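You operate a simulated robot arm through the tools that you are given. There is no shell and no other tool. Be economical: measure what you need, move in short steps, check, and stop when the job is done.

Carry out the task below with a simulated two-armed robot. There is one attempt and no reset: what you move stays moved.

TASK
Pick up the yellow chock with one hand, pass it to the other hand and put it on the low shelf of the cart. Set down upright: yellow chock.

The check looks at the end state, three seconds after you hand in, the way a careful person would. Anything else that was tipped, shoved, dropped, spilled or broken makes it a failure.

THE ROBOT
Two 7-joint arms with two-finger grippers on one trunk, on a base that drives. Base frame: it is fixed to the floor where the robot stands at the start and does not move with it; the origin is under the middle of the robot, x ahead of it, y to its left, z up; the surface under the hand at the start is at about z = 945. Units: mm, rad, N and s.
The left shoulder is at the start at [78, 151, 963], the right one opposite. With the tool pointing down near the work surface each hand reaches from about 100 to 740 mm from the robot's upright axis, wherever it stands, measured 20 degrees to its own side. Places, roughly: low shelf of the cart [-4200, -1000, 400]. Payload 2.54 kg a hand.
Tool frame (each hand has its own): the origin (TCP) lies between the finger pads and is the grasp point; the fingertips stand 30 mm ahead of it; z points along the fingers, y is the line along which they close. The gripper opens to 116 mm. The gripper's body begins 95 mm behind the TCP.
Orientation is that of the tool frame in the base frame, as [roll, pitch, yaw] about the fixed x, y, z axes, in that order (R = Rz(yaw) Ry(pitch) Rx(roll)). With the fingers straight down and closing along the base's y, the tool's x points along the base's -x, its y along +y and its z along -z.

THE INTERFACE
- The arms move only by the tool nudge_tool. It takes "left_series", "right_series" or both (then of equal length, played together; a hand with none holds still); each is a list that holds one entry, the list of rows, each a list of 7 numbers: the shift along the tool's x, y, z in mm, then the turn, a rotation vector about the tool's x, y, z in rad, then the gripper command, from -1 (shut) to 1 (fully open), values between in proportion. In form: [[[tx, ty, tz, rx, ry, rz, gripper], ...]]. A call has 1 to 12 rows; each row is the pose to reach, as a shift and turn from the pose commanded when the call began, along the tool's axes at that moment. Rows are played at 5 a second. More than 50 mm and 0.15 rad between two rows, or a gripper value outside its range, and nothing of the call is played. A pose out of reach is approached as far as the arm can. The call stops where the force on the tool passes 40 N (or 10 N more than at its start, if that is more) or the arm is blocked; 0.2 s more then pass. The fingers move at their own pace (about 72 mm/s each) and stop on an object; they squeeze with about 44 N. The grip force told is the motor's: it shows also when the fingers shut on nothing. Time passes only in rows, and 0.2 s behind the last, so rows that repeat a pose let the fingers close. The reply holds the time, the measured pose of the TCP, the force on the tool along the base axes, the opening and the grip force, in the units named above and with some noise, with the torque about the TCP (base axes, N m) and any sound that the robot's microphone picked up.
- Cameras (640 x 400 px; columns grow to the right, rows downward): "scene" is now at [160.8, 7.8, 1109.1]; the picture's right is [0.09, -1.00, 0.00], its down [-0.29, -0.03, -0.96] and it looks along [0.95, 0.08, -0.29] (base axes); focal length 273 px, centre (320, 200). "left" rides on the left gripper at [69, 15, -122] in its tool frame; the picture's right is [-0.21, 0.98, 0.00], its down [-0.83, -0.18, -0.53] and it looks along [-0.52, -0.11, 0.85] (tool axes); focal length 251 px, centre (320, 200). "right" rides on the right gripper at [69, -15, -122] in its tool frame; the picture's right is [0.21, 0.98, 0.00], its down [-0.83, 0.18, -0.53] and it looks along [-0.52, 0.12, 0.85] (tool axes); focal length 251 px, centre (320, 200). There is no depth. A picture from a camera that has moved, and an enlarged one, comes with that camera's place and axes in the base frame and with its lens.
- capture(camera): a new picture of that camera. It takes no simulated time.
- lift_body(by): slides the trunk up (or, below 0, down) by that many mm; the arms and the scene camera ride with it, the base frame stays. It gives what a move gives, with no picture.
- steer(legs): drives the robot by 1 to 6 legs, each [ahead, left, turn to the left] in mm, mm and rad, along the robot's own axes; the way and the turn of a leg run together, so that a leg with both is an arc; at most 1500 mm and 3.142 rad a leg. The arms and the cameras ride along, it lands a little off, and it stops where it bumps. It gives what a move gives.
- aim_head(pan, tilt): turns the head with the scene camera to pan (to the left, within 1.396 rad either way) and tilt (down, from -0.506 to 1.204), counted from straight ahead of the robot. It gives what a move gives.
- inspect(camera, box): a new picture of the part [left, top, right, bottom] of that camera's present view, enlarged. It takes no simulated time.
- sign_off(): hands the job in; it is judged then, once.

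Go step by step. Nothing tells you exact positions but the pictures and the camera data: compare them with the known pose of the tool, close in by small moves and look again before you grip or let go. The budget is 120 turns and 100 pictures, counting those below and the enlarged ones. Unless the task says otherwise, let go and move clear before handing in, and close with one line.

The tools are called after "Call:" as name(argument=value, ...) on one line, values as JSON. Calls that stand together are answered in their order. nudge_tool: Moves the arms, as the interface text tells. Its arguments: {"type":"object","properties":{"left_series":{"type":"array","items":{"type":"array","items":{"type":"array","items":{"type":"number"}}}},"right_series":{"type":"array","items":{"type":"array","items":{"type":"array","items":{"type":"number"}}}}},"required":[]} The other tools are called the same way: lift_body (by) slides the trunk up or down; steer (legs) drives the base; aim_head (pan, tilt) turns the head that bears the scene camera; capture (camera) takes a picture; inspect (camera, box) takes an enlarged picture of a part of a camera's view; sign_off () hands the job in.

At the start:

```text
time_s: 0.0
left_tool_pos: [449.5, 322.7, 999.6]
left_orientation: [3.14, 0.001, 3.14]
left_wrist_force: [-0.8, 0.5, -0.5]
left_wrist_torque: [-0.03, 0.05, -0.02]
left_grip_width: 115.8
left_finger_force: 0.0
right_tool_pos: [316.3, -106.6, 999.6]
right_orientation: [3.141, 0.001, 3.142]
right_wrist_force: [0.5, -0.3, -1.0]
right_wrist_torque: [-0.01, -0.02, 0.02]
right_grip_width: 116.0
right_finger_force: 0.0
trunk travel left (down, up): [-200.0, 89.0]
robot x, y, heading: [3.0, -0.3, -0.0]
head pan, tilt: [0.089, 0.297]
```

scene: 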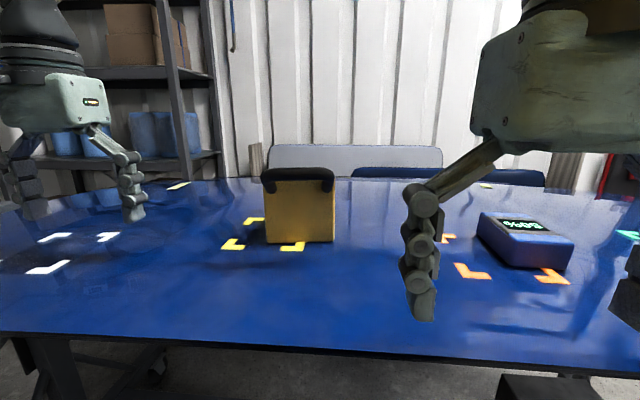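
right: 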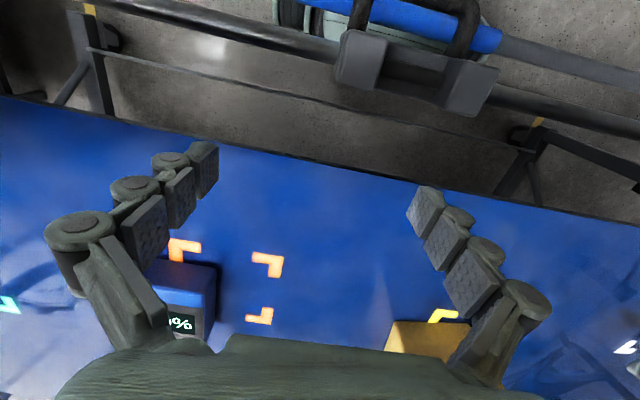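
left: 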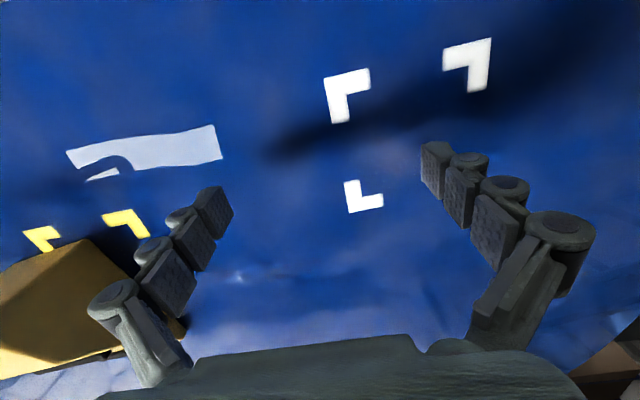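

The yellow chock stands at about [500, 60, 945], between the hands, with a battery or meter at the right. I'll look at it more closely from the scene camera and tilt the view.

Call:
inspect(camera="scene", box=[200, 140, 400, 265])

Call:
inspect(camera="left", box=[0, 180, 240, 400])

```text
3.20 times, centred on (300, 202) of scene
camera zoom: at [160.8, 7.8, 1109.1], right [0.09, -1.0, 0.0], down [-0.29, -0.03, -0.96], along [0.95, 0.08, -0.29], focal length 873 px, centre (384, 192)
```

zoom: 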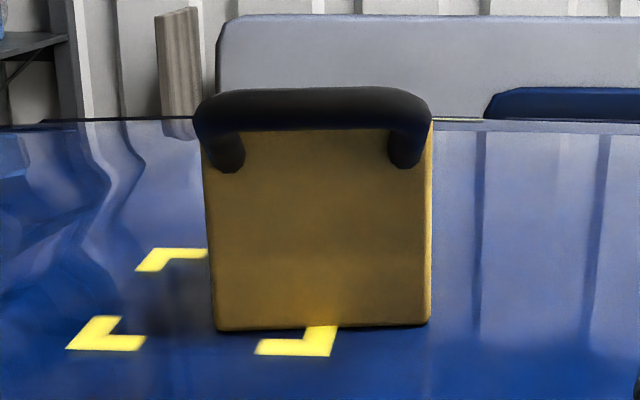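

```text
1.82 times, centred on (120, 290) of left
camera zoom: at [379.2, 337.5, 1121.4], right [0.21, 0.98, 0.0], down [0.83, -0.18, 0.53], along [0.52, -0.11, -0.85], focal length 457 px, centre (684, 36)
```

zoom: 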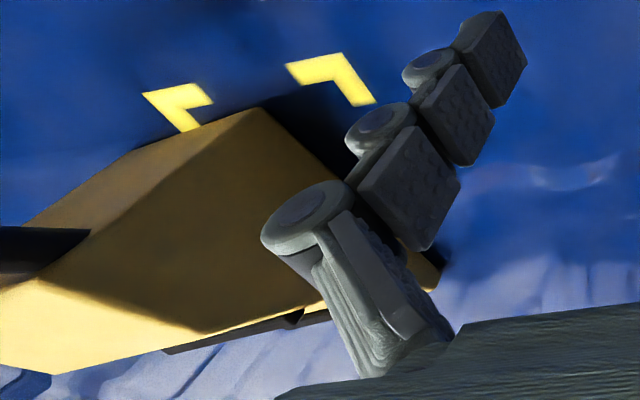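

I'll raise the left hand and move it toward the chock for a view from above.

Call:
nudge_tool(left_series=[[[0, 0, -50, 0, 0, 0, 1], [0, 0, -100, 0, 0, 0, 1], [10, 0, -150, 0, 0, 0, 1], [30, -40, -160, 0, 0, 0, 1], [40, -80, -160, 0, 0, 0, 1], [50, -120, -160, 0, 0, 0, 1], [60, -150, -160, 0, 0, 0, 1], [60, -150, -160, 0, 0, 0, 1]]])

Call:
capture(camera="left")

Call:
capture(camera="scene")

```text
refused: row 3 steps farther than a row can; nothing moved
```

```text
94 pictures are left
camera left: at [379.2, 337.5, 1121.4], right [0.21, 0.98, 0.0], down [0.83, -0.18, 0.53], along [0.52, -0.11, -0.85], focal length 251 px, centre (320, 200)
```

left: 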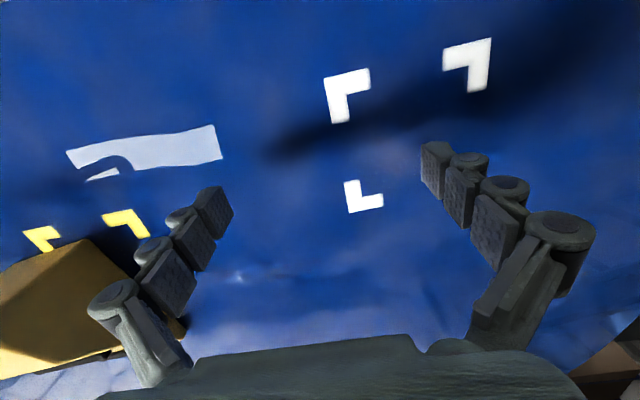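

```text
93 pictures are left
camera scene: at [160.8, 7.8, 1109.1], right [0.09, -1.0, 0.0], down [-0.29, -0.03, -0.96], along [0.95, 0.08, -0.29], focal length 273 px, centre (320, 200)
```

scene: 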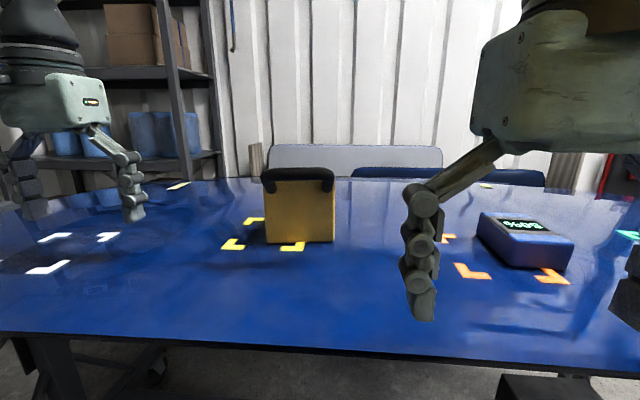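

The call was refused because one step was just over 50 mm. I'll send it again with shorter steps.

Call:
nudge_tool(left_series=[[[0, 0, -45, 0, 0, 0, 1], [0, 0, -90, 0, 0, 0, 1], [10, 0, -130, 0, 0, 0, 1], [20, -30, -160, 0, 0, 0, 1], [35, -65, -160, 0, 0, 0, 1], [45, -105, -160, 0, 0, 0, 1], [60, -150, -160, 0, 0, 0, 1], [60, -150, -160, 0, 0, 0, 1]]])

Call:
capture(camera="left")

```text
time_s: 1.8
left_tool_pos: [387.9, 174.1, 1158.2]
left_orientation: [-3.141, 0.0, -3.14]
left_wrist_force: [0.0, -0.1, -1.4]
left_wrist_torque: [-0.03, -0.01, -0.03]
left_grip_width: 116.2
left_finger_force: 0.1
right_tool_pos: [315.3, -106.2, 1000.2]
right_orientation: [-3.141, 0.001, -3.14]
right_wrist_force: [-0.1, 0.0, -0.6]
right_wrist_torque: [-0.01, 0.04, 0.0]
right_grip_width: 115.9
right_finger_force: 0.2
trunk travel left (down, up): [-200.0, 89.0]
robot x, y, heading: [4.3, 3.6, -0.004]
head pan, tilt: [0.089, 0.297]
```

```text
92 pictures are left
camera left: at [317.9, 189.0, 1279.1], right [0.21, 0.98, 0.0], down [0.83, -0.18, 0.53], along [0.52, -0.11, -0.85], focal length 251 px, centre (320, 200)
```

left: 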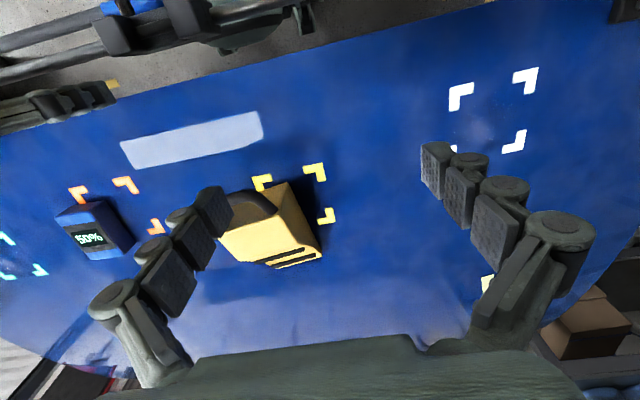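

Call:
inspect(camera="left", box=[180, 140, 350, 280])

```text
2.86 times, centred on (265, 210) of left
camera zoom: at [317.9, 189.0, 1279.1], right [0.21, 0.98, 0.0], down [0.83, -0.18, 0.53], along [0.52, -0.11, -0.85], focal length 718 px, centre (477, 171)
```

zoom: 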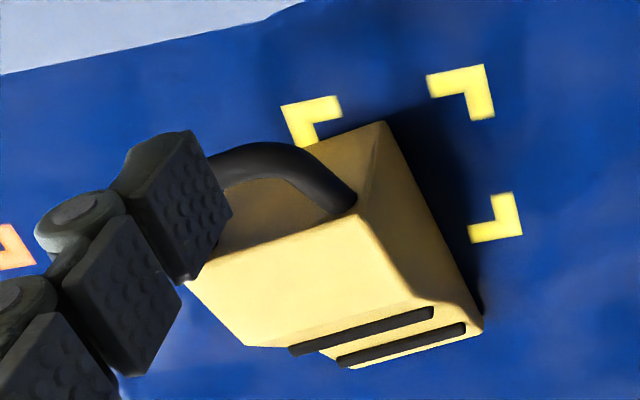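

The chock is a wedge: a flat top about 48 mm long at z ≈ 1035, a slope away from the robot, and a U-handle on the robot-facing side. It's about 93 mm wide and yawed by about 0.15. I'll bring the left hand above it, turned to match.

Call:
nudge_tool(left_series=[[[-35, -25, 0, 0, 0, -0.05, 1], [-75, -50, 0, 0, 0, -0.1, 1], [-115, -75, 0, 0, 0, -0.15, 1], [-155, -103, 0, 0, 0, -0.15, 1], [-155, -105, 0, 0, 0, -0.15, 1]]])

Call:
capture(camera="left")

Call:
capture(camera="scene")

```text
time_s: 3.0
left_tool_pos: [478.5, 153.7, 1103.5]
left_orientation: [-3.141, -0.001, -2.993]
left_wrist_force: [-0.2, -0.1, -0.1]
left_wrist_torque: [0.01, 0.0, 0.01]
left_grip_width: 116.0
left_finger_force: 0.1
left hand out of reach, approached as far as the arm can: row 1, 2, 3, 4, 5
right_tool_pos: [314.9, -107.9, 1000.2]
right_orientation: [-3.141, 0.002, -3.141]
right_wrist_force: [0.1, 0.1, -0.1]
right_wrist_torque: [-0.03, -0.04, -0.02]
right_grip_width: 116.2
right_finger_force: 0.0
trunk travel left (down, up): [-200.0, 89.0]
robot x, y, heading: [3.2, -1.0, -0.004]
head pan, tilt: [0.089, 0.297]
```

```text
90 pictures are left
camera left: at [406.8, 158.1, 1223.8], right [0.07, 1.0, 0.0], down [0.84, -0.06, 0.53], along [0.53, -0.04, -0.84], focal length 251 px, centre (320, 200)
```

left: 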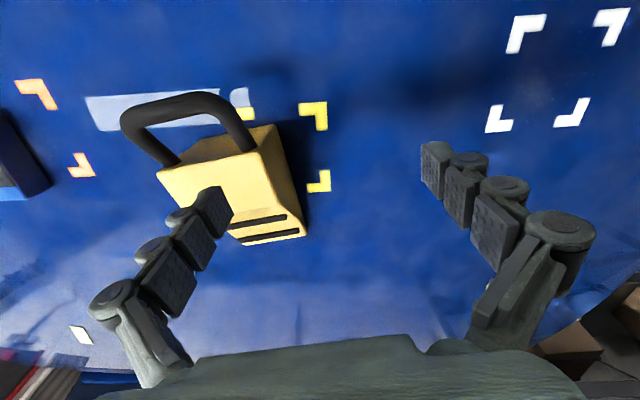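

```text
89 pictures are left
camera scene: at [160.8, 7.9, 1109.1], right [0.09, -1.0, 0.0], down [-0.29, -0.03, -0.96], along [0.95, 0.08, -0.29], focal length 273 px, centre (320, 200)
```

scene: 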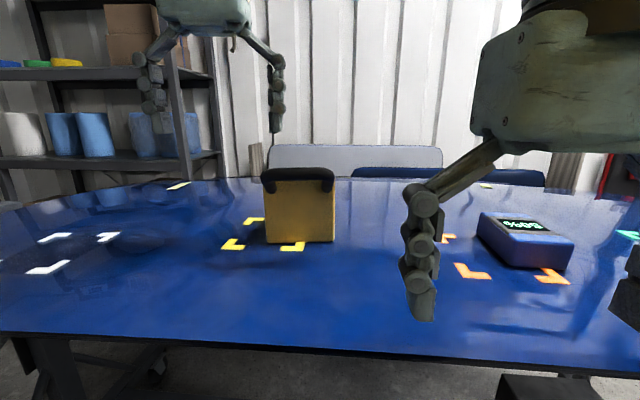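

The left arm runs out of reach at this height. I'll raise the trunk, then move over the chock in smaller stages.

Call:
lift_body(by=85)

Call:
nudge_tool(left_series=[[[0, -30, 0, 0, 0, 0, 1], [0, -60, 0, 0, 0, 0, 1], [-30, -80, 0, 0, 0, 0, 1], [-52, -94, 15, 0, 0, 0, 1], [-52, -94, 30, 0, 0, 0, 1], [-52, -94, 30, 0, 0, 0, 1]]])

Call:
capture(camera="left")

Call:
capture(camera="scene")

```text
time_s: 4.2
left_tool_pos: [478.5, 153.4, 1187.3]
left_orientation: [-3.138, 0.0, -2.992]
left_wrist_force: [-0.6, 0.1, 0.1]
left_wrist_torque: [0.02, 0.02, 0.03]
left_grip_width: 115.9
left_finger_force: 0.1
right_tool_pos: [316.3, -106.5, 1084.8]
right_orientation: [-3.141, -0.002, -3.141]
right_wrist_force: [0.1, -0.2, -0.1]
right_wrist_torque: [-0.01, -0.02, -0.02]
right_grip_width: 115.9
right_finger_force: 0.0
trunk travel left (down, up): [-285.0, 4.0]
robot x, y, heading: [-2.4, 2.0, -0.003]
head pan, tilt: [0.089, 0.297]
```

```text
time_s: 5.6
left_tool_pos: [503.7, 135.2, 1130.6]
left_orientation: [-3.139, 0.001, -2.992]
left_wrist_force: [-0.2, 0.1, 0.4]
left_wrist_torque: [0.01, 0.01, 0.02]
left_grip_width: 116.3
left_finger_force: 0.1
left hand out of reach, approached as far as the arm can: row 1, 2, 3, 4, 5, 6
right_tool_pos: [314.8, -107.3, 1084.5]
right_orientation: [3.141, 0.001, 3.14]
right_wrist_force: [0.0, 0.6, 0.7]
right_wrist_torque: [0.01, 0.01, 0.01]
right_grip_width: 115.9
right_finger_force: 0.0
trunk travel left (down, up): [-285.0, 4.0]
robot x, y, heading: [-3.6, -2.3, -0.004]
head pan, tilt: [0.089, 0.297]
```

```text
88 pictures are left
camera left: at [430.6, 140.0, 1252.5], right [0.07, 1.0, 0.0], down [0.84, -0.06, 0.54], along [0.53, -0.04, -0.84], focal length 251 px, centre (320, 200)
```

left: 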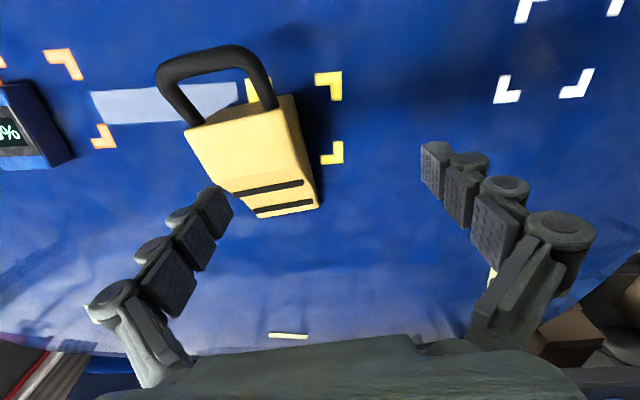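

```text
87 pictures are left
camera scene: at [160.7, 7.8, 1194.2], right [0.09, -1.0, 0.0], down [-0.29, -0.03, -0.96], along [0.95, 0.08, -0.29], focal length 273 px, centre (320, 200)
```

scene: 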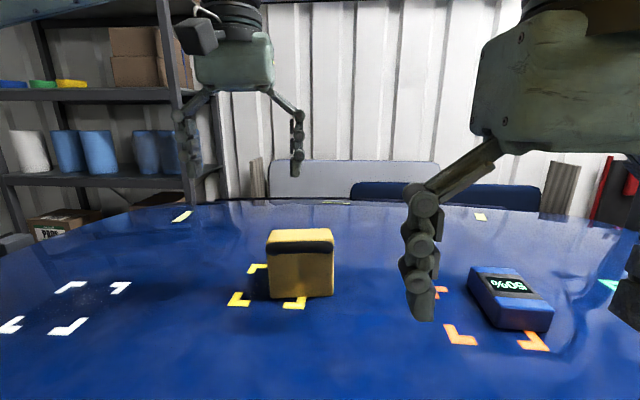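

Commanded pose seems to have run past reach (targets accumulate), so I'll undo the last shift to test that and keep the height.

Call:
nudge_tool(left_series=[[[15, 30, 0, 0, 0, 0, 1], [35, 60, 0, 0, 0, 0, 1], [52, 94, 0, 0, 0, 0, 1], [52, 94, 0, 0, 0, 0, 1]]])

```text
time_s: 6.6
left_tool_pos: [437.2, 223.6, 1132.4]
left_orientation: [-3.14, -0.001, -2.994]
left_wrist_force: [0.4, -0.7, 0.2]
left_wrist_torque: [-0.01, 0.0, 0.01]
left_grip_width: 115.9
left_finger_force: 0.1
right_tool_pos: [315.6, -107.3, 1085.2]
right_orientation: [3.141, -0.003, 3.141]
right_wrist_force: [0.0, 0.3, -1.4]
right_wrist_torque: [0.03, 0.05, 0.0]
right_grip_width: 115.9
right_finger_force: 0.1
trunk travel left (down, up): [-285.0, 4.0]
robot x, y, heading: [-1.4, 0.6, 0.001]
head pan, tilt: [0.089, 0.297]
```

So commands start from the measured pose, and the limit comes from the hand being high. I'll go lower, approaching the chock from its left side with the fingertips still above its top.

Call:
nudge_tool(left_series=[[[0, 0, 42, 0, 0, 0, 1], [-40, -20, 42, 0, 0, 0, 1], [-82, -40, 42, 0, 0, 0, 1], [-82, -50, 42, 0, 0, 0, 1], [-82, -80, 42, 0, 0, 0, 1], [-82, -80, 42, 0, 0, 0, 1]]])

Call:
capture(camera="left")

```text
time_s: 8.0
left_tool_pos: [529.9, 157.0, 1091.5]
left_orientation: [-3.139, 0.002, -2.992]
left_wrist_force: [-0.4, -0.5, 0.6]
left_wrist_torque: [-0.01, -0.01, 0.0]
left_grip_width: 116.1
left_finger_force: 0.0
right_tool_pos: [315.5, -107.5, 1084.8]
right_orientation: [3.14, -0.002, 3.141]
right_wrist_force: [-0.4, 0.7, -0.2]
right_wrist_torque: [0.0, -0.02, -0.05]
right_grip_width: 115.9
right_finger_force: 0.1
trunk travel left (down, up): [-285.0, 4.0]
robot x, y, heading: [-0.6, 2.4, 0.001]
head pan, tilt: [0.089, 0.297]
```

```text
86 pictures are left
camera left: at [457.6, 160.9, 1213.1], right [0.07, 1.0, 0.0], down [0.84, -0.05, 0.54], along [0.53, -0.04, -0.84], focal length 251 px, centre (320, 200)
```

left: 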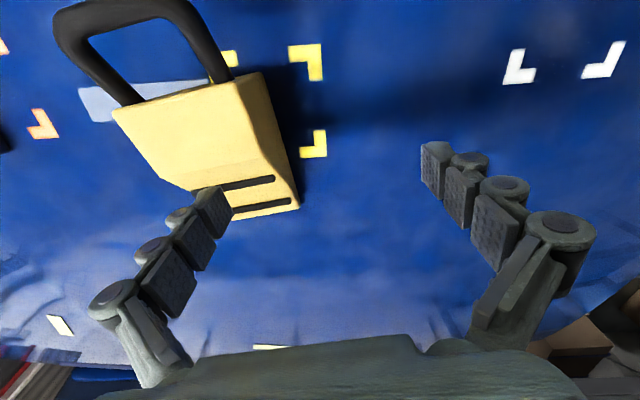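

Reachable at this height. I'll slide along the closing axis until the gripper straddles the chock, fingertips still above it.

Call:
nudge_tool(left_series=[[[3, -30, 0, 0, 0, 0, 1], [5, -60, 0, 0, 0, 0, 1], [7, -85, 0, 0, 0, 0, 1], [7, -85, 0, 0, 0, 0, 1]]])

Call:
capture(camera="left")

Call:
inspect(camera="scene", box=[200, 160, 400, 310])

```text
time_s: 9.0
left_tool_pos: [498.3, 119.2, 1103.6]
left_orientation: [3.141, 0.005, -2.991]
left_wrist_force: [-0.2, 0.0, 0.6]
left_wrist_torque: [0.08, -0.09, -0.01]
left_grip_width: 116.2
left_finger_force: 0.0
left hand out of reach, approached as far as the arm can: row 1, 2, 3, 4
right_tool_pos: [314.0, -108.2, 1085.6]
right_orientation: [3.139, 0.002, 3.141]
right_wrist_force: [-1.8, -0.3, 0.3]
right_wrist_torque: [0.04, -0.07, 0.01]
right_grip_width: 116.0
right_finger_force: 0.1
trunk travel left (down, up): [-285.0, 4.0]
robot x, y, heading: [-0.2, 1.8, -0.002]
head pan, tilt: [0.089, 0.297]
```

```text
85 pictures are left
camera left: at [425.4, 123.4, 1224.3], right [0.07, 1.0, 0.0], down [0.84, -0.06, 0.54], along [0.54, -0.04, -0.84], focal length 251 px, centre (320, 200)
```

left: 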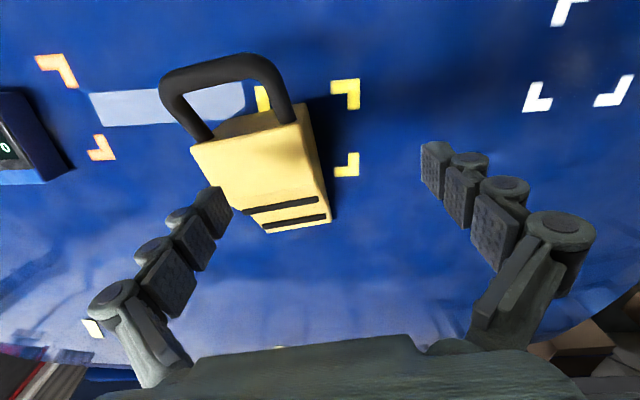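

```text
2.67 times, centred on (300, 235) of scene
camera zoom: at [158.8, 6.8, 1194.6], right [0.09, -1.0, 0.0], down [-0.29, -0.02, -0.96], along [0.95, 0.08, -0.29], focal length 727 px, centre (373, 107)
```

zoom: 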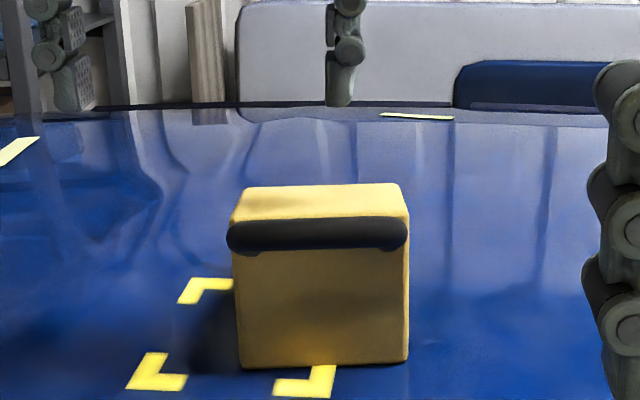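

The left arm can't cross that far inward, so I'll sidestep the base to the right. First I'll lift the left hand away to its own side.

Call:
nudge_tool(left_series=[[[0, 30, 0, 0, 0, 0, 1], [10, 70, -10, 0, 0, 0, 1], [20, 110, -15, 0, 0, 0, 1], [30, 150, -15, 0, 0, 0, 1], [30, 150, -15, 0, 0, 0, 1]]])

Call:
steer(legs=[[0, -160, 0]])

Call:
capture(camera="scene")

Call:
capture(camera="left")

```text
time_s: 10.2
left_tool_pos: [448.6, 267.6, 1117.8]
left_orientation: [-3.141, 0.0, -2.992]
left_wrist_force: [-0.6, 0.1, 0.4]
left_wrist_torque: [-0.01, 0.02, 0.02]
left_grip_width: 115.9
left_finger_force: 0.1
right_tool_pos: [315.5, -108.3, 1085.0]
right_orientation: [-3.141, 0.0, -3.141]
right_wrist_force: [0.3, 0.3, -0.1]
right_wrist_torque: [0.02, 0.0, 0.03]
right_grip_width: 116.1
right_finger_force: 0.1
trunk travel left (down, up): [-285.0, 4.0]
robot x, y, heading: [-4.8, -0.1, 0.001]
head pan, tilt: [0.089, 0.297]
```

```text
time_s: 12.4
left_tool_pos: [450.8, 105.2, 1118.3]
left_orientation: [-3.139, 0.002, -2.995]
left_wrist_force: [-0.1, -0.1, 0.9]
left_wrist_torque: [0.03, 0.03, 0.01]
left_grip_width: 116.1
left_finger_force: 0.1
right_tool_pos: [314.2, -270.2, 1084.6]
right_orientation: [3.141, 0.001, 3.135]
right_wrist_force: [-0.5, 0.2, 0.6]
right_wrist_torque: [-0.01, -0.01, -0.02]
right_grip_width: 116.2
right_finger_force: 0.2
trunk travel left (down, up): [-285.0, 4.0]
robot x, y, heading: [2.4, -155.8, -0.007]
head pan, tilt: [0.089, 0.297]
```

```text
83 pictures are left
camera scene: at [160.4, -153.1, 1194.1], right [0.08, -1.0, 0.0], down [-0.29, -0.02, -0.96], along [0.95, 0.08, -0.29], focal length 273 px, centre (320, 200)
```

scene: 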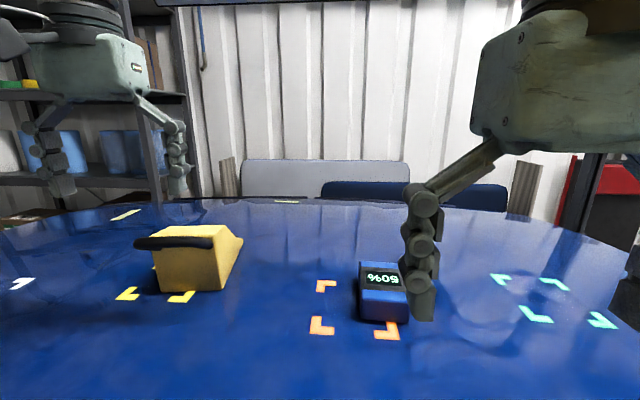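

```text
82 pictures are left
camera left: at [378.3, 109.5, 1240.2], right [0.07, 1.0, 0.0], down [0.84, -0.06, 0.54], along [0.53, -0.04, -0.84], focal length 251 px, centre (320, 200)
```

left: 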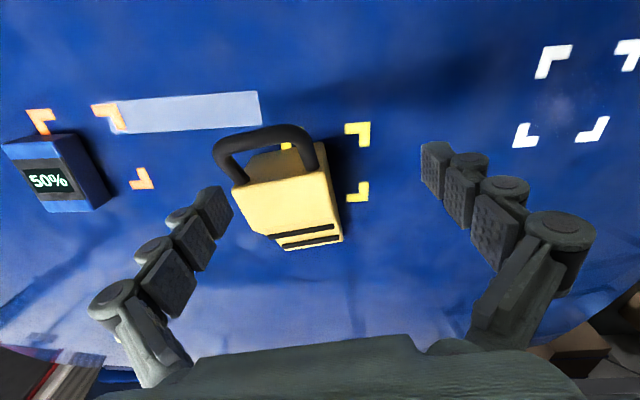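

Call:
nudge_tool(left_series=[[[-35, -20, 0, 0, 0, 0, 1], [-65, -35, 5, 0, 0, 0, 1], [-78, -45, 15, 0, 0, 0, 1], [-78, -45, 15, 0, 0, 0, 1]]])

Call:
capture(camera="left")

Call:
inspect(camera="scene", box=[80, 80, 320, 320])

```text
time_s: 13.4
left_tool_pos: [531.1, 72.9, 1104.2]
left_orientation: [-3.139, 0.002, -2.998]
left_wrist_force: [0.1, 0.0, -0.1]
left_wrist_torque: [0.01, 0.02, -0.01]
left_grip_width: 115.7
left_finger_force: 0.0
right_tool_pos: [315.1, -268.5, 1085.3]
right_orientation: [-3.141, 0.001, 3.136]
right_wrist_force: [-0.3, -0.9, 0.3]
right_wrist_torque: [0.0, -0.01, -0.02]
right_grip_width: 116.2
right_finger_force: 0.1
trunk travel left (down, up): [-285.0, 4.0]
robot x, y, heading: [2.2, -161.2, -0.003]
head pan, tilt: [0.089, 0.297]
```

```text
81 pictures are left
camera left: at [460.3, 77.6, 1225.2], right [0.07, 1.0, 0.0], down [0.84, -0.06, 0.54], along [0.53, -0.04, -0.84], focal length 251 px, centre (320, 200)
```

left: 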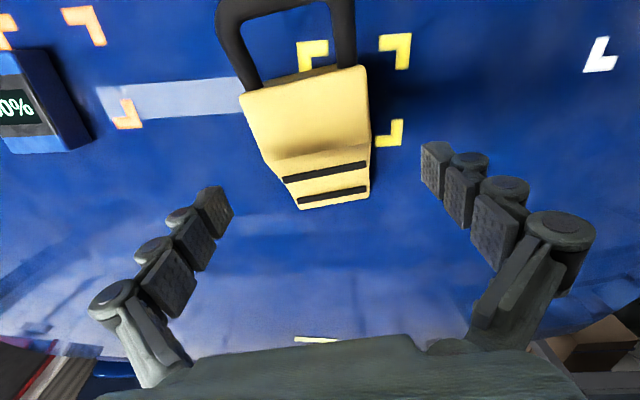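

```text
1.67 times, centred on (200, 200) of scene
camera zoom: at [160.3, -152.8, 1194.2], right [0.08, -1.0, 0.0], down [-0.29, -0.02, -0.96], along [0.95, 0.08, -0.29], focal length 454 px, centre (520, 200)
```

zoom: 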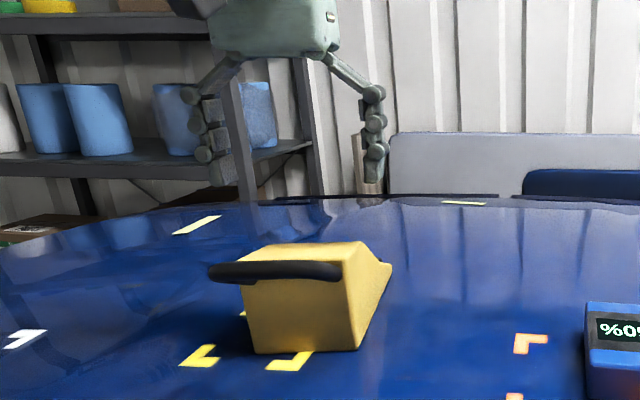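

The gripper straddles the chock, centred within about 3 mm and aligned. I'll lower so the fingers hold its upper half, leaving the lower half free for the right hand.

Call:
nudge_tool(left_series=[[[0, -3, 30, 0, 0, 0, 1], [0, -3, 50, 0, 0, 0, 1], [0, -3, 70, 0, 0, 0, 1], [0, -3, 86, 0, 0, 0, 1], [0, -3, 86, 0, 0, 0, 1]]])

Call:
inspect(camera="scene", box=[80, 80, 320, 320])

Call:
capture(camera="left")

```text
time_s: 14.6
left_tool_pos: [532.4, 69.7, 1017.2]
left_orientation: [-3.14, 0.003, -2.996]
left_wrist_force: [0.7, 0.3, 0.2]
left_wrist_torque: [0.02, -0.02, 0.01]
left_grip_width: 115.9
left_finger_force: 0.1
right_tool_pos: [315.3, -268.5, 1085.3]
right_orientation: [-3.141, -0.002, 3.136]
right_wrist_force: [0.4, -0.4, 0.4]
right_wrist_torque: [-0.01, 0.0, 0.01]
right_grip_width: 115.8
right_finger_force: 0.1
trunk travel left (down, up): [-285.0, 4.0]
robot x, y, heading: [0.9, -163.1, -0.009]
head pan, tilt: [0.089, 0.297]
```

```text
1.67 times, centred on (200, 200) of scene
camera zoom: at [160.4, -152.9, 1194.1], right [0.08, -1.0, 0.0], down [-0.29, -0.02, -0.96], along [0.95, 0.08, -0.29], focal length 454 px, centre (520, 200)
```

zoom: 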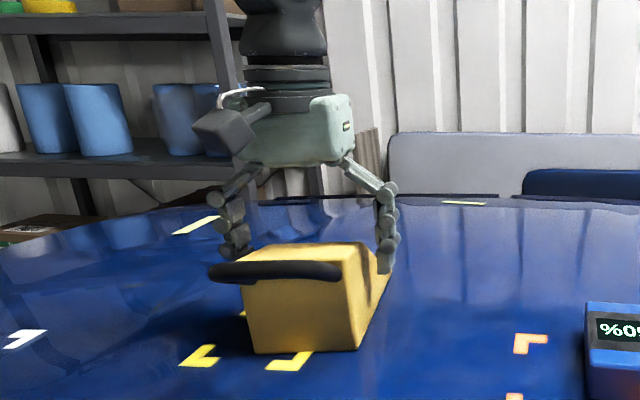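

```text
78 pictures are left
camera left: at [460.7, 74.3, 1138.2], right [0.07, 1.0, 0.0], down [0.84, -0.06, 0.53], along [0.53, -0.04, -0.84], focal length 251 px, centre (320, 200)
```

left: 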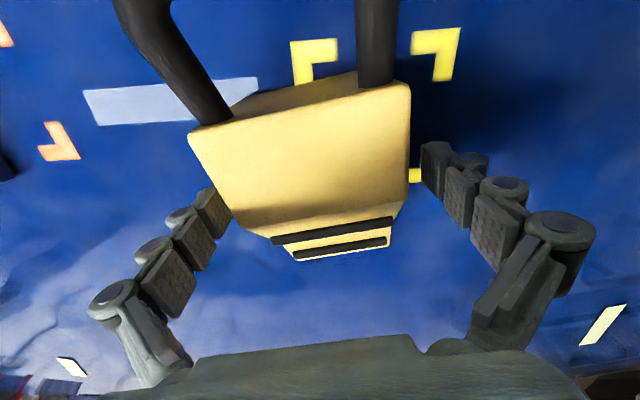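

The fingers are either side of the chock with room on both. Closing now.

Call:
nudge_tool(left_series=[[[0, 0, 0, 0, 0, 0, 0.6], [0, 0, 0, 0, 0, 0, 0.2], [0, 0, 0, 0, 0, 0, -0.2], [0, 0, 0, 0, 0, 0, -1], [0, 0, 0, 0, 0, 0, -1]]])

Call:
capture(camera="left")

```text
time_s: 15.8
left_tool_pos: [533.4, 70.1, 1017.5]
left_orientation: [-3.14, 0.003, -2.997]
left_wrist_force: [1.5, -0.3, 2.2]
left_wrist_torque: [-0.3, 0.18, -0.01]
left_grip_width: 89.3
left_finger_force: 43.7
right_tool_pos: [315.0, -268.4, 1084.4]
right_orientation: [-3.141, 0.0, 3.138]
right_wrist_force: [0.1, -0.1, 0.0]
right_wrist_torque: [0.01, -0.03, -0.02]
right_grip_width: 115.8
right_finger_force: 0.1
trunk travel left (down, up): [-285.0, 4.0]
robot x, y, heading: [-1.5, -158.6, -0.003]
head pan, tilt: [0.089, 0.297]
```

```text
77 pictures are left
camera left: at [460.7, 74.1, 1138.7], right [0.07, 1.0, 0.0], down [0.84, -0.06, 0.54], along [0.53, -0.04, -0.84], focal length 251 px, centre (320, 200)
```

left: 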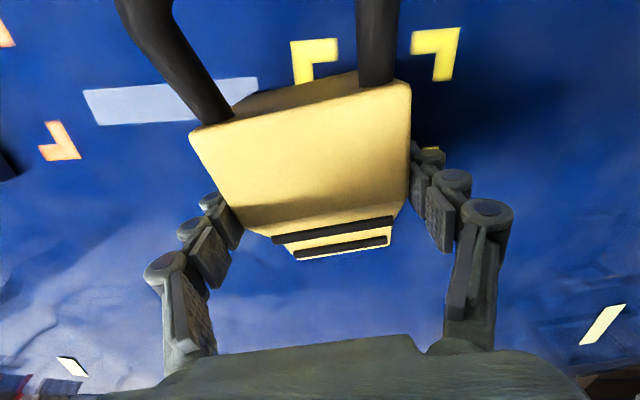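

Gripped at 89 mm. Lifting gently.

Call:
nudge_tool(left_series=[[[0, 0, -10, 0, 0, 0, -1], [0, 0, -25, 0, 0, 0, -1], [0, 0, -40, 0, 0, 0, -1], [0, 0, -60, 0, 0, 0, -1], [0, 0, -60, 0, 0, 0, -1]]])

Call:
capture(camera="scene")

```text
time_s: 17.0
left_tool_pos: [533.9, 71.1, 1076.5]
left_orientation: [-3.14, -0.001, -2.997]
left_wrist_force: [0.1, -0.5, -4.5]
left_wrist_torque: [-0.03, 0.02, -0.03]
left_grip_width: 89.2
left_finger_force: 43.7
right_tool_pos: [314.5, -269.0, 1084.8]
right_orientation: [-3.141, -0.003, 3.137]
right_wrist_force: [0.0, 0.8, -0.4]
right_wrist_torque: [0.0, 0.0, -0.01]
right_grip_width: 116.0
right_finger_force: 0.1
trunk travel left (down, up): [-285.0, 4.0]
robot x, y, heading: [2.2, -157.9, -0.006]
head pan, tilt: [0.089, 0.297]
```

```text
76 pictures are left
camera scene: at [160.9, -152.6, 1194.0], right [0.08, -1.0, 0.0], down [-0.29, -0.02, -0.96], along [0.95, 0.08, -0.29], focal length 273 px, centre (320, 200)
```

scene: 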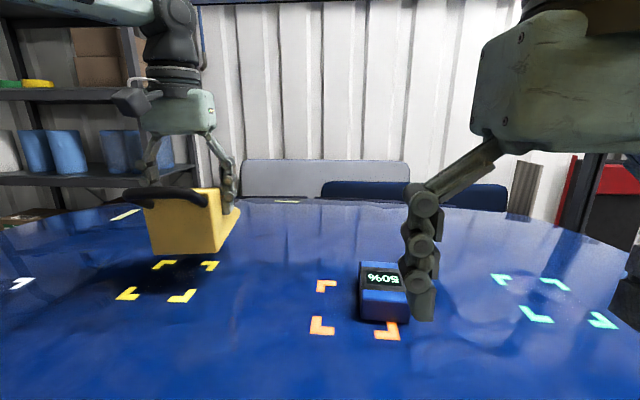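

The chock is held and weighs about 0.45 kg. I'll back away from the table, then turn to see the cart.

Call:
steer(legs=[[-550, 0, 0]])

Call:
aim_head(pan=-1.396, tilt=0.3)

Call:
capture(camera="scene")

```text
time_s: 20.1
left_tool_pos: [-11.2, 74.6, 1077.9]
left_orientation: [-3.14, 0.0, -2.994]
left_wrist_force: [-1.1, 0.9, -4.1]
left_wrist_torque: [0.03, -0.02, -0.01]
left_grip_width: 89.5
left_finger_force: 43.8
right_tool_pos: [-228.2, -265.0, 1084.9]
right_orientation: [3.141, 0.0, 3.14]
right_wrist_force: [-0.2, 0.4, 0.4]
right_wrist_torque: [0.0, -0.01, 0.03]
right_grip_width: 116.0
right_finger_force: 0.1
trunk travel left (down, up): [-285.0, 4.0]
robot x, y, heading: [-544.2, -158.0, -0.001]
head pan, tilt: [0.089, 0.297]
```

```text
time_s: 21.7
left_tool_pos: [-9.8, 73.5, 1077.1]
left_orientation: [-3.14, -0.001, -2.996]
left_wrist_force: [-1.5, -0.6, -4.2]
left_wrist_torque: [0.02, 0.03, -0.01]
left_grip_width: 89.0
left_finger_force: 44.5
right_tool_pos: [-228.0, -265.7, 1085.3]
right_orientation: [3.142, -0.004, 3.14]
right_wrist_force: [-0.5, 0.1, 0.0]
right_wrist_torque: [-0.01, -0.02, -0.02]
right_grip_width: 115.7
right_finger_force: 0.1
trunk travel left (down, up): [-285.0, 4.0]
robot x, y, heading: [-541.9, -159.7, -0.007]
head pan, tilt: [-1.396, 0.3]
```

```text
75 pictures are left
camera scene: at [-459.6, -249.8, 1193.7], right [-0.99, -0.17, 0.0], down [-0.05, 0.29, -0.96], along [0.16, -0.94, -0.3], focal length 273 px, centre (320, 200)
```

scene: 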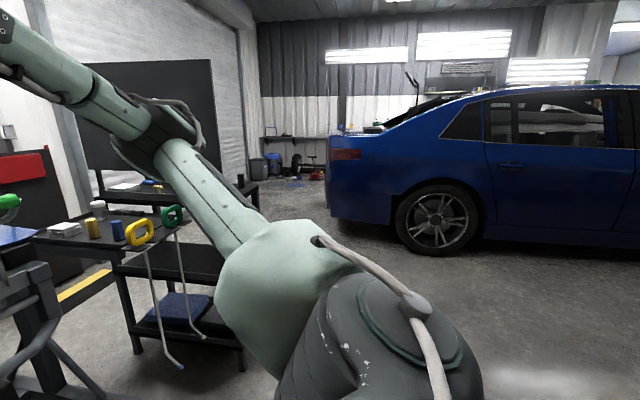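

Call:
aim_head(pan=1.396, tilt=0.3)

Call:
capture(camera="scene")

```text
time_s: 24.2
left_tool_pos: [-10.3, 73.6, 1077.0]
left_orientation: [-3.14, -0.001, -2.995]
left_wrist_force: [-0.2, 0.8, -4.5]
left_wrist_torque: [0.0, 0.04, 0.0]
left_grip_width: 89.3
left_finger_force: 44.4
right_tool_pos: [-228.5, -266.0, 1084.5]
right_orientation: [-3.141, -0.002, 3.138]
right_wrist_force: [-0.7, -0.5, 0.6]
right_wrist_torque: [-0.04, 0.0, 0.01]
right_grip_width: 116.0
right_finger_force: 0.1
trunk travel left (down, up): [-285.0, 4.0]
robot x, y, heading: [-540.8, -156.1, -0.005]
head pan, tilt: [1.396, 0.3]
```

```text
74 pictures are left
camera scene: at [-458.8, -65.9, 1193.7], right [0.98, -0.18, 0.0], down [-0.05, -0.29, -0.96], along [0.17, 0.94, -0.3], focal length 273 px, centre (320, 200)
```

scene: 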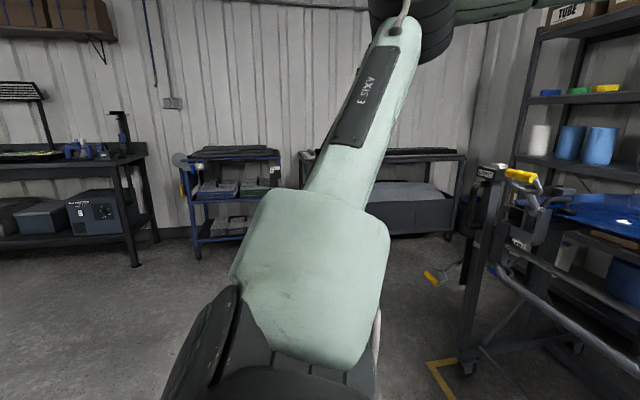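

The left side is clear, so I'll turn left on the spot to face the cart.

Call:
steer(legs=[[0, 0, 1.7], [0, 0, 1.668]])

Call:
aim_head(pan=0, tilt=0.25)

Call:
capture(camera="scene")

```text
time_s: 33.0
left_tool_pos: [-1000.0, -517.9, 1077.1]
left_orientation: [-3.139, -0.002, 0.407]
left_wrist_force: [-0.5, 0.8, -3.8]
left_wrist_torque: [0.0, -0.02, -0.01]
left_grip_width: 89.4
left_finger_force: 44.4
right_tool_pos: [-876.2, -134.0, 1083.9]
right_orientation: [-3.141, -0.003, 0.259]
right_wrist_force: [0.8, 0.1, -0.5]
right_wrist_torque: [0.03, -0.01, 0.01]
right_grip_width: 116.3
right_finger_force: 0.0
trunk travel left (down, up): [-285.0, 4.0]
robot x, y, heading: [-543.3, -153.3, -2.886]
head pan, tilt: [1.396, 0.3]
```

```text
time_s: 34.6
left_tool_pos: [-999.2, -518.3, 1078.1]
left_orientation: [-3.14, 0.001, 0.406]
left_wrist_force: [0.6, -0.3, -3.8]
left_wrist_torque: [-0.02, -0.02, 0.01]
left_grip_width: 89.5
left_finger_force: 43.7
right_tool_pos: [-876.3, -134.4, 1085.3]
right_orientation: [-3.141, 0.0, 0.255]
right_wrist_force: [0.8, -0.9, -0.6]
right_wrist_torque: [0.03, 0.02, 0.0]
right_grip_width: 116.1
right_finger_force: 0.2
trunk travel left (down, up): [-285.0, 4.0]
robot x, y, heading: [-542.4, -159.8, -2.884]
head pan, tilt: [0.0, 0.25]
```

```text
73 pictures are left
camera scene: at [-700.2, -199.0, 1198.4], right [-0.25, 0.97, 0.0], down [0.24, 0.06, -0.97], along [-0.94, -0.25, -0.25], focal length 273 px, centre (320, 200)
```

scene: 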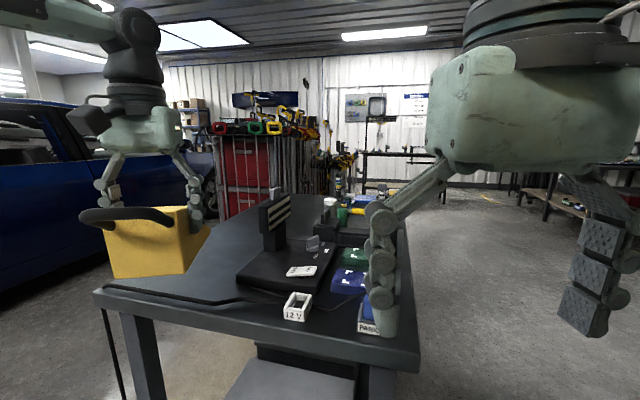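

A table stands right between me and the cart. I'll zoom in on the far area where the cart should be.

Call:
inspect(camera="scene", box=[200, 90, 460, 260])

Call:
aim_head(pan=-0.9, tilt=0.3)

Call:
capture(camera="scene")

Call:
aim_head(pan=0.9, tilt=0.3)

Call:
capture(camera="scene")

```text
2.35 times, centred on (330, 175) of scene
camera zoom: at [-700.2, -199.0, 1198.4], right [-0.25, 0.97, 0.0], down [0.24, 0.06, -0.97], along [-0.94, -0.25, -0.25], focal length 642 px, centre (296, 259)
```

zoom: 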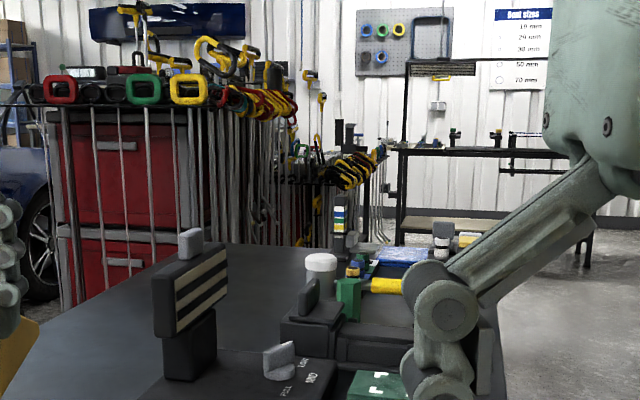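

```text
time_s: 35.8
left_tool_pos: [-999.5, -516.5, 1077.3]
left_orientation: [-3.14, 0.0, 0.408]
left_wrist_force: [0.2, 0.3, -4.1]
left_wrist_torque: [0.01, -0.06, 0.02]
left_grip_width: 89.0
left_finger_force: 44.1
right_tool_pos: [-876.6, -133.1, 1085.4]
right_orientation: [-3.142, -0.002, 0.257]
right_wrist_force: [-0.3, -0.4, -0.4]
right_wrist_torque: [0.04, 0.01, 0.0]
right_grip_width: 116.0
right_finger_force: 0.0
trunk travel left (down, up): [-285.0, 4.0]
robot x, y, heading: [-543.2, -159.2, -2.887]
head pan, tilt: [-0.901, 0.3]
```

```text
71 pictures are left
camera scene: at [-684.6, -119.2, 1193.7], right [0.6, 0.8, 0.0], down [0.24, -0.18, -0.96], along [-0.76, 0.57, -0.3], focal length 273 px, centre (320, 200)
```

scene: 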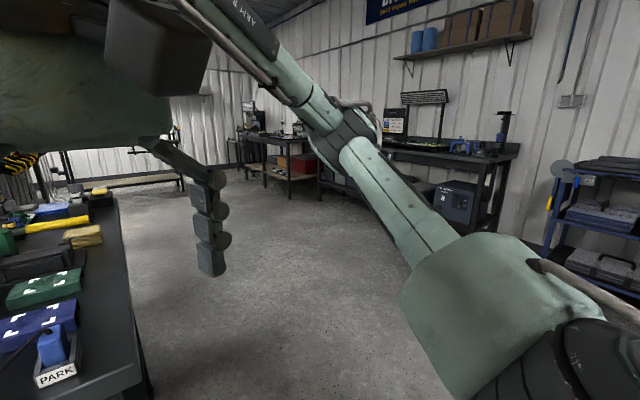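

```text
time_s: 37.6
left_tool_pos: [-1000.2, -518.7, 1077.1]
left_orientation: [-3.139, -0.001, 0.405]
left_wrist_force: [0.2, 0.3, -3.7]
left_wrist_torque: [0.0, -0.06, 0.02]
left_grip_width: 89.3
left_finger_force: 43.5
right_tool_pos: [-876.7, -134.7, 1085.7]
right_orientation: [3.141, -0.001, 0.259]
right_wrist_force: [0.3, -0.2, 0.7]
right_wrist_torque: [-0.02, 0.02, -0.02]
right_grip_width: 115.8
right_finger_force: 0.1
trunk travel left (down, up): [-285.0, 4.0]
robot x, y, heading: [-547.4, -158.7, -2.881]
head pan, tilt: [0.901, 0.3]
```

```text
70 pictures are left
camera scene: at [-647.4, -260.7, 1193.7], right [-0.92, 0.4, 0.0], down [0.12, 0.27, -0.96], along [-0.38, -0.87, -0.3], focal length 273 px, centre (320, 200)
```

scene: 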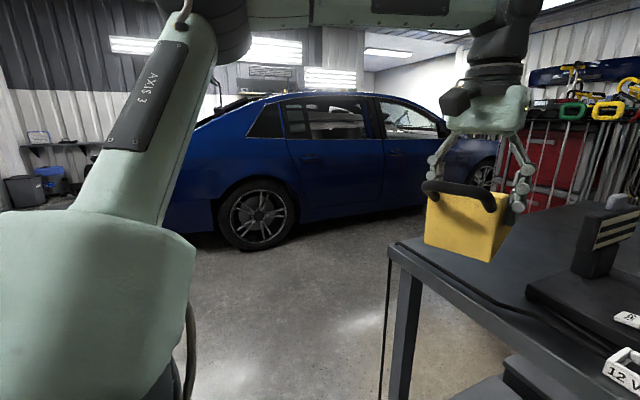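

The free aisle lies on the +y side of this table. I'll back off, square up to face -x, sidestep into the aisle and advance along it.

Call:
steer(legs=[[-180, 0, 0], [0, 0, -0.26], [0, -850, 0]])

Call:
aim_head(pan=0.1, tilt=0.25)

Call:
capture(camera="scene")

```text
time_s: 48.1
left_tool_pos: [-897.0, 509.2, 1077.7]
left_orientation: [-3.141, -0.001, 0.138]
left_wrist_force: [-0.7, -0.8, -4.3]
left_wrist_torque: [0.02, -0.04, -0.02]
left_grip_width: 89.2
left_finger_force: 44.5
right_tool_pos: [-675.8, 847.4, 1084.5]
right_orientation: [3.141, -0.002, -0.012]
right_wrist_force: [0.4, -0.1, 0.4]
right_wrist_torque: [0.01, 0.02, 0.0]
right_grip_width: 115.8
right_finger_force: 0.1
trunk travel left (down, up): [-285.0, 4.0]
robot x, y, heading: [-361.1, 736.3, 3.128]
head pan, tilt: [0.901, 0.3]
```

```text
time_s: 49.2
left_tool_pos: [-898.5, 508.6, 1077.3]
left_orientation: [-3.14, 0.0, 0.138]
left_wrist_force: [0.0, -1.6, -5.1]
left_wrist_torque: [0.0, -0.02, 0.01]
left_grip_width: 89.0
left_finger_force: 43.6
right_tool_pos: [-675.1, 846.5, 1084.5]
right_orientation: [-3.141, -0.001, -0.013]
right_wrist_force: [0.0, -0.4, 0.7]
right_wrist_torque: [-0.02, 0.03, 0.0]
right_grip_width: 116.1
right_finger_force: 0.0
trunk travel left (down, up): [-285.0, 4.0]
robot x, y, heading: [-359.7, 732.4, 3.127]
head pan, tilt: [0.099, 0.25]
```

```text
69 pictures are left
camera scene: at [-522.9, 727.6, 1198.4], right [-0.09, 1.0, 0.0], down [0.25, 0.02, -0.97], along [-0.97, -0.08, -0.25], focal length 273 px, centre (320, 200)
```

scene: 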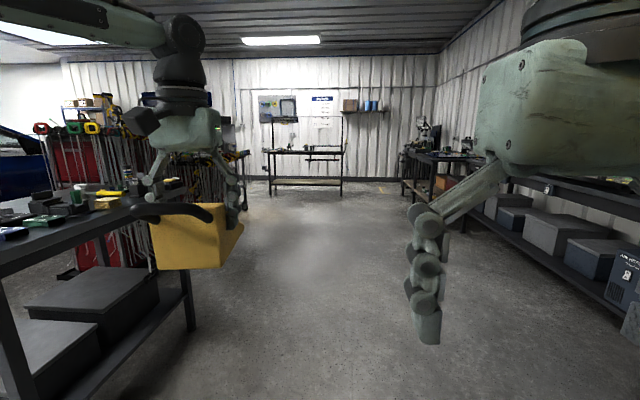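

The aisle is clear ahead. I'll drive along it and look for the cart on the left.

Call:
steer(legs=[[1200, 0, 0], [900, 0, 0]])

Call:
aim_head(pan=0.6, tilt=0.25)

Call:
capture(camera="scene")

```text
time_s: 59.6
left_tool_pos: [-2978.2, 478.6, 1077.5]
left_orientation: [-3.139, 0.0, 0.174]
left_wrist_force: [-0.6, 0.6, -3.4]
left_wrist_torque: [-0.04, -0.01, 0.02]
left_grip_width: 89.3
left_finger_force: 43.8
right_tool_pos: [-2770.5, 823.8, 1084.9]
right_orientation: [3.141, 0.001, 0.022]
right_wrist_force: [-0.9, 0.2, -0.4]
right_wrist_torque: [-0.01, 0.0, 0.0]
right_grip_width: 115.9
right_finger_force: 0.1
trunk travel left (down, up): [-285.0, 4.0]
robot x, y, heading: [-2450.7, 722.3, -3.115]
head pan, tilt: [0.099, 0.25]
```

```text
time_s: 60.5
left_tool_pos: [-2978.1, 479.7, 1076.5]
left_orientation: [-3.139, -0.001, 0.172]
left_wrist_force: [-0.2, 0.8, -3.6]
left_wrist_torque: [0.0, -0.04, 0.01]
left_grip_width: 89.2
left_finger_force: 44.2
right_tool_pos: [-2769.1, 823.8, 1086.0]
right_orientation: [-3.141, -0.002, 0.023]
right_wrist_force: [-0.3, 0.9, 0.1]
right_wrist_torque: [-0.04, -0.04, 0.01]
right_grip_width: 115.7
right_finger_force: 0.0
trunk travel left (down, up): [-285.0, 4.0]
robot x, y, heading: [-2452.7, 724.2, -3.118]
head pan, tilt: [0.6, 0.25]
```

```text
68 pictures are left
camera scene: at [-2596.0, 667.0, 1198.4], right [-0.58, 0.81, 0.0], down [0.2, 0.14, -0.97], along [-0.79, -0.56, -0.25], focal length 273 px, centre (320, 200)
```

scene: 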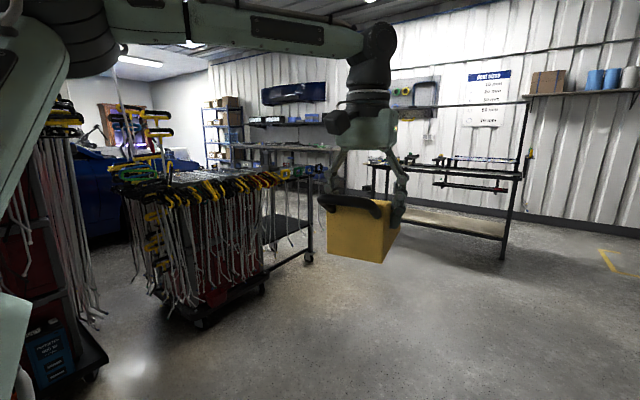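

Call:
inspect(camera="scene", box=[230, 150, 350, 280])

```text
3.08 times, centred on (290, 215) of scene
camera zoom: at [-2596.0, 667.0, 1198.4], right [-0.58, 0.81, 0.0], down [0.2, 0.14, -0.97], along [-0.79, -0.56, -0.25], focal length 839 px, centre (412, 154)
```

zoom: 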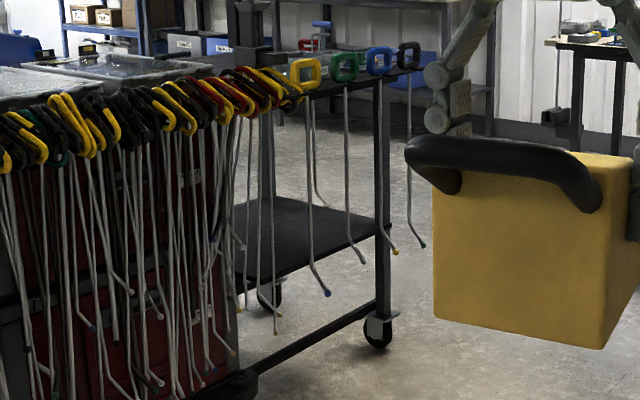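

The cart is the black one at about [-4200, -1000], with long rods hanging from its near edge. I'll drive further to see its other sides.

Call:
steer(legs=[[1300, 0, 0]])

Call:
aim_head(pan=1.2, tilt=0.3)

Call:
capture(camera="scene")

```text
time_s: 67.1
left_tool_pos: [-4285.9, 454.9, 1076.5]
left_orientation: [-3.141, 0.001, 0.168]
left_wrist_force: [0.1, 0.1, -4.0]
left_wrist_torque: [0.03, -0.04, 0.01]
left_grip_width: 89.3
left_finger_force: 44.3
right_tool_pos: [-4075.0, 798.7, 1084.1]
right_orientation: [-3.142, -0.002, 0.021]
right_wrist_force: [-0.8, -0.4, -0.6]
right_wrist_torque: [-0.03, -0.03, 0.02]
right_grip_width: 115.9
right_finger_force: 0.1
trunk travel left (down, up): [-285.0, 4.0]
robot x, y, heading: [-3757.6, 696.6, -3.117]
head pan, tilt: [0.6, 0.25]
```

```text
time_s: 68.1
left_tool_pos: [-4285.1, 454.0, 1077.7]
left_orientation: [-3.14, 0.0, 0.167]
left_wrist_force: [-1.2, -0.2, -4.3]
left_wrist_torque: [-0.02, -0.04, -0.01]
left_grip_width: 89.2
left_finger_force: 44.1
right_tool_pos: [-4075.0, 798.6, 1084.2]
right_orientation: [-3.141, -0.003, 0.018]
right_wrist_force: [0.6, 0.9, 1.0]
right_wrist_torque: [0.02, 0.0, 0.01]
right_grip_width: 116.1
right_finger_force: 0.0
trunk travel left (down, up): [-285.0, 4.0]
robot x, y, heading: [-3756.5, 699.6, -3.123]
head pan, tilt: [1.201, 0.3]
```

```text
66 pictures are left
camera scene: at [-3857.6, 607.5, 1193.7], right [-0.94, 0.35, 0.0], down [0.1, 0.28, -0.96], along [-0.33, -0.9, -0.3], focal length 273 px, centre (320, 200)
```

scene: 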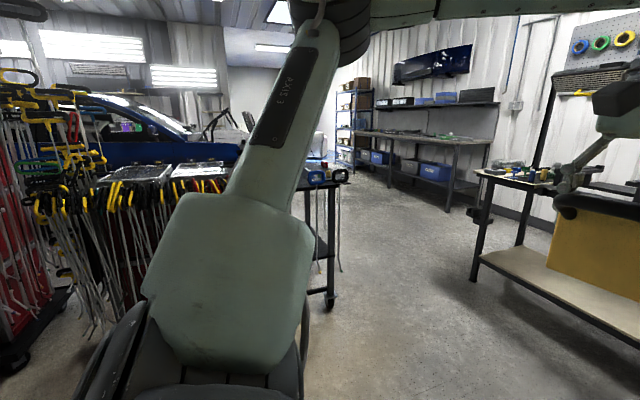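

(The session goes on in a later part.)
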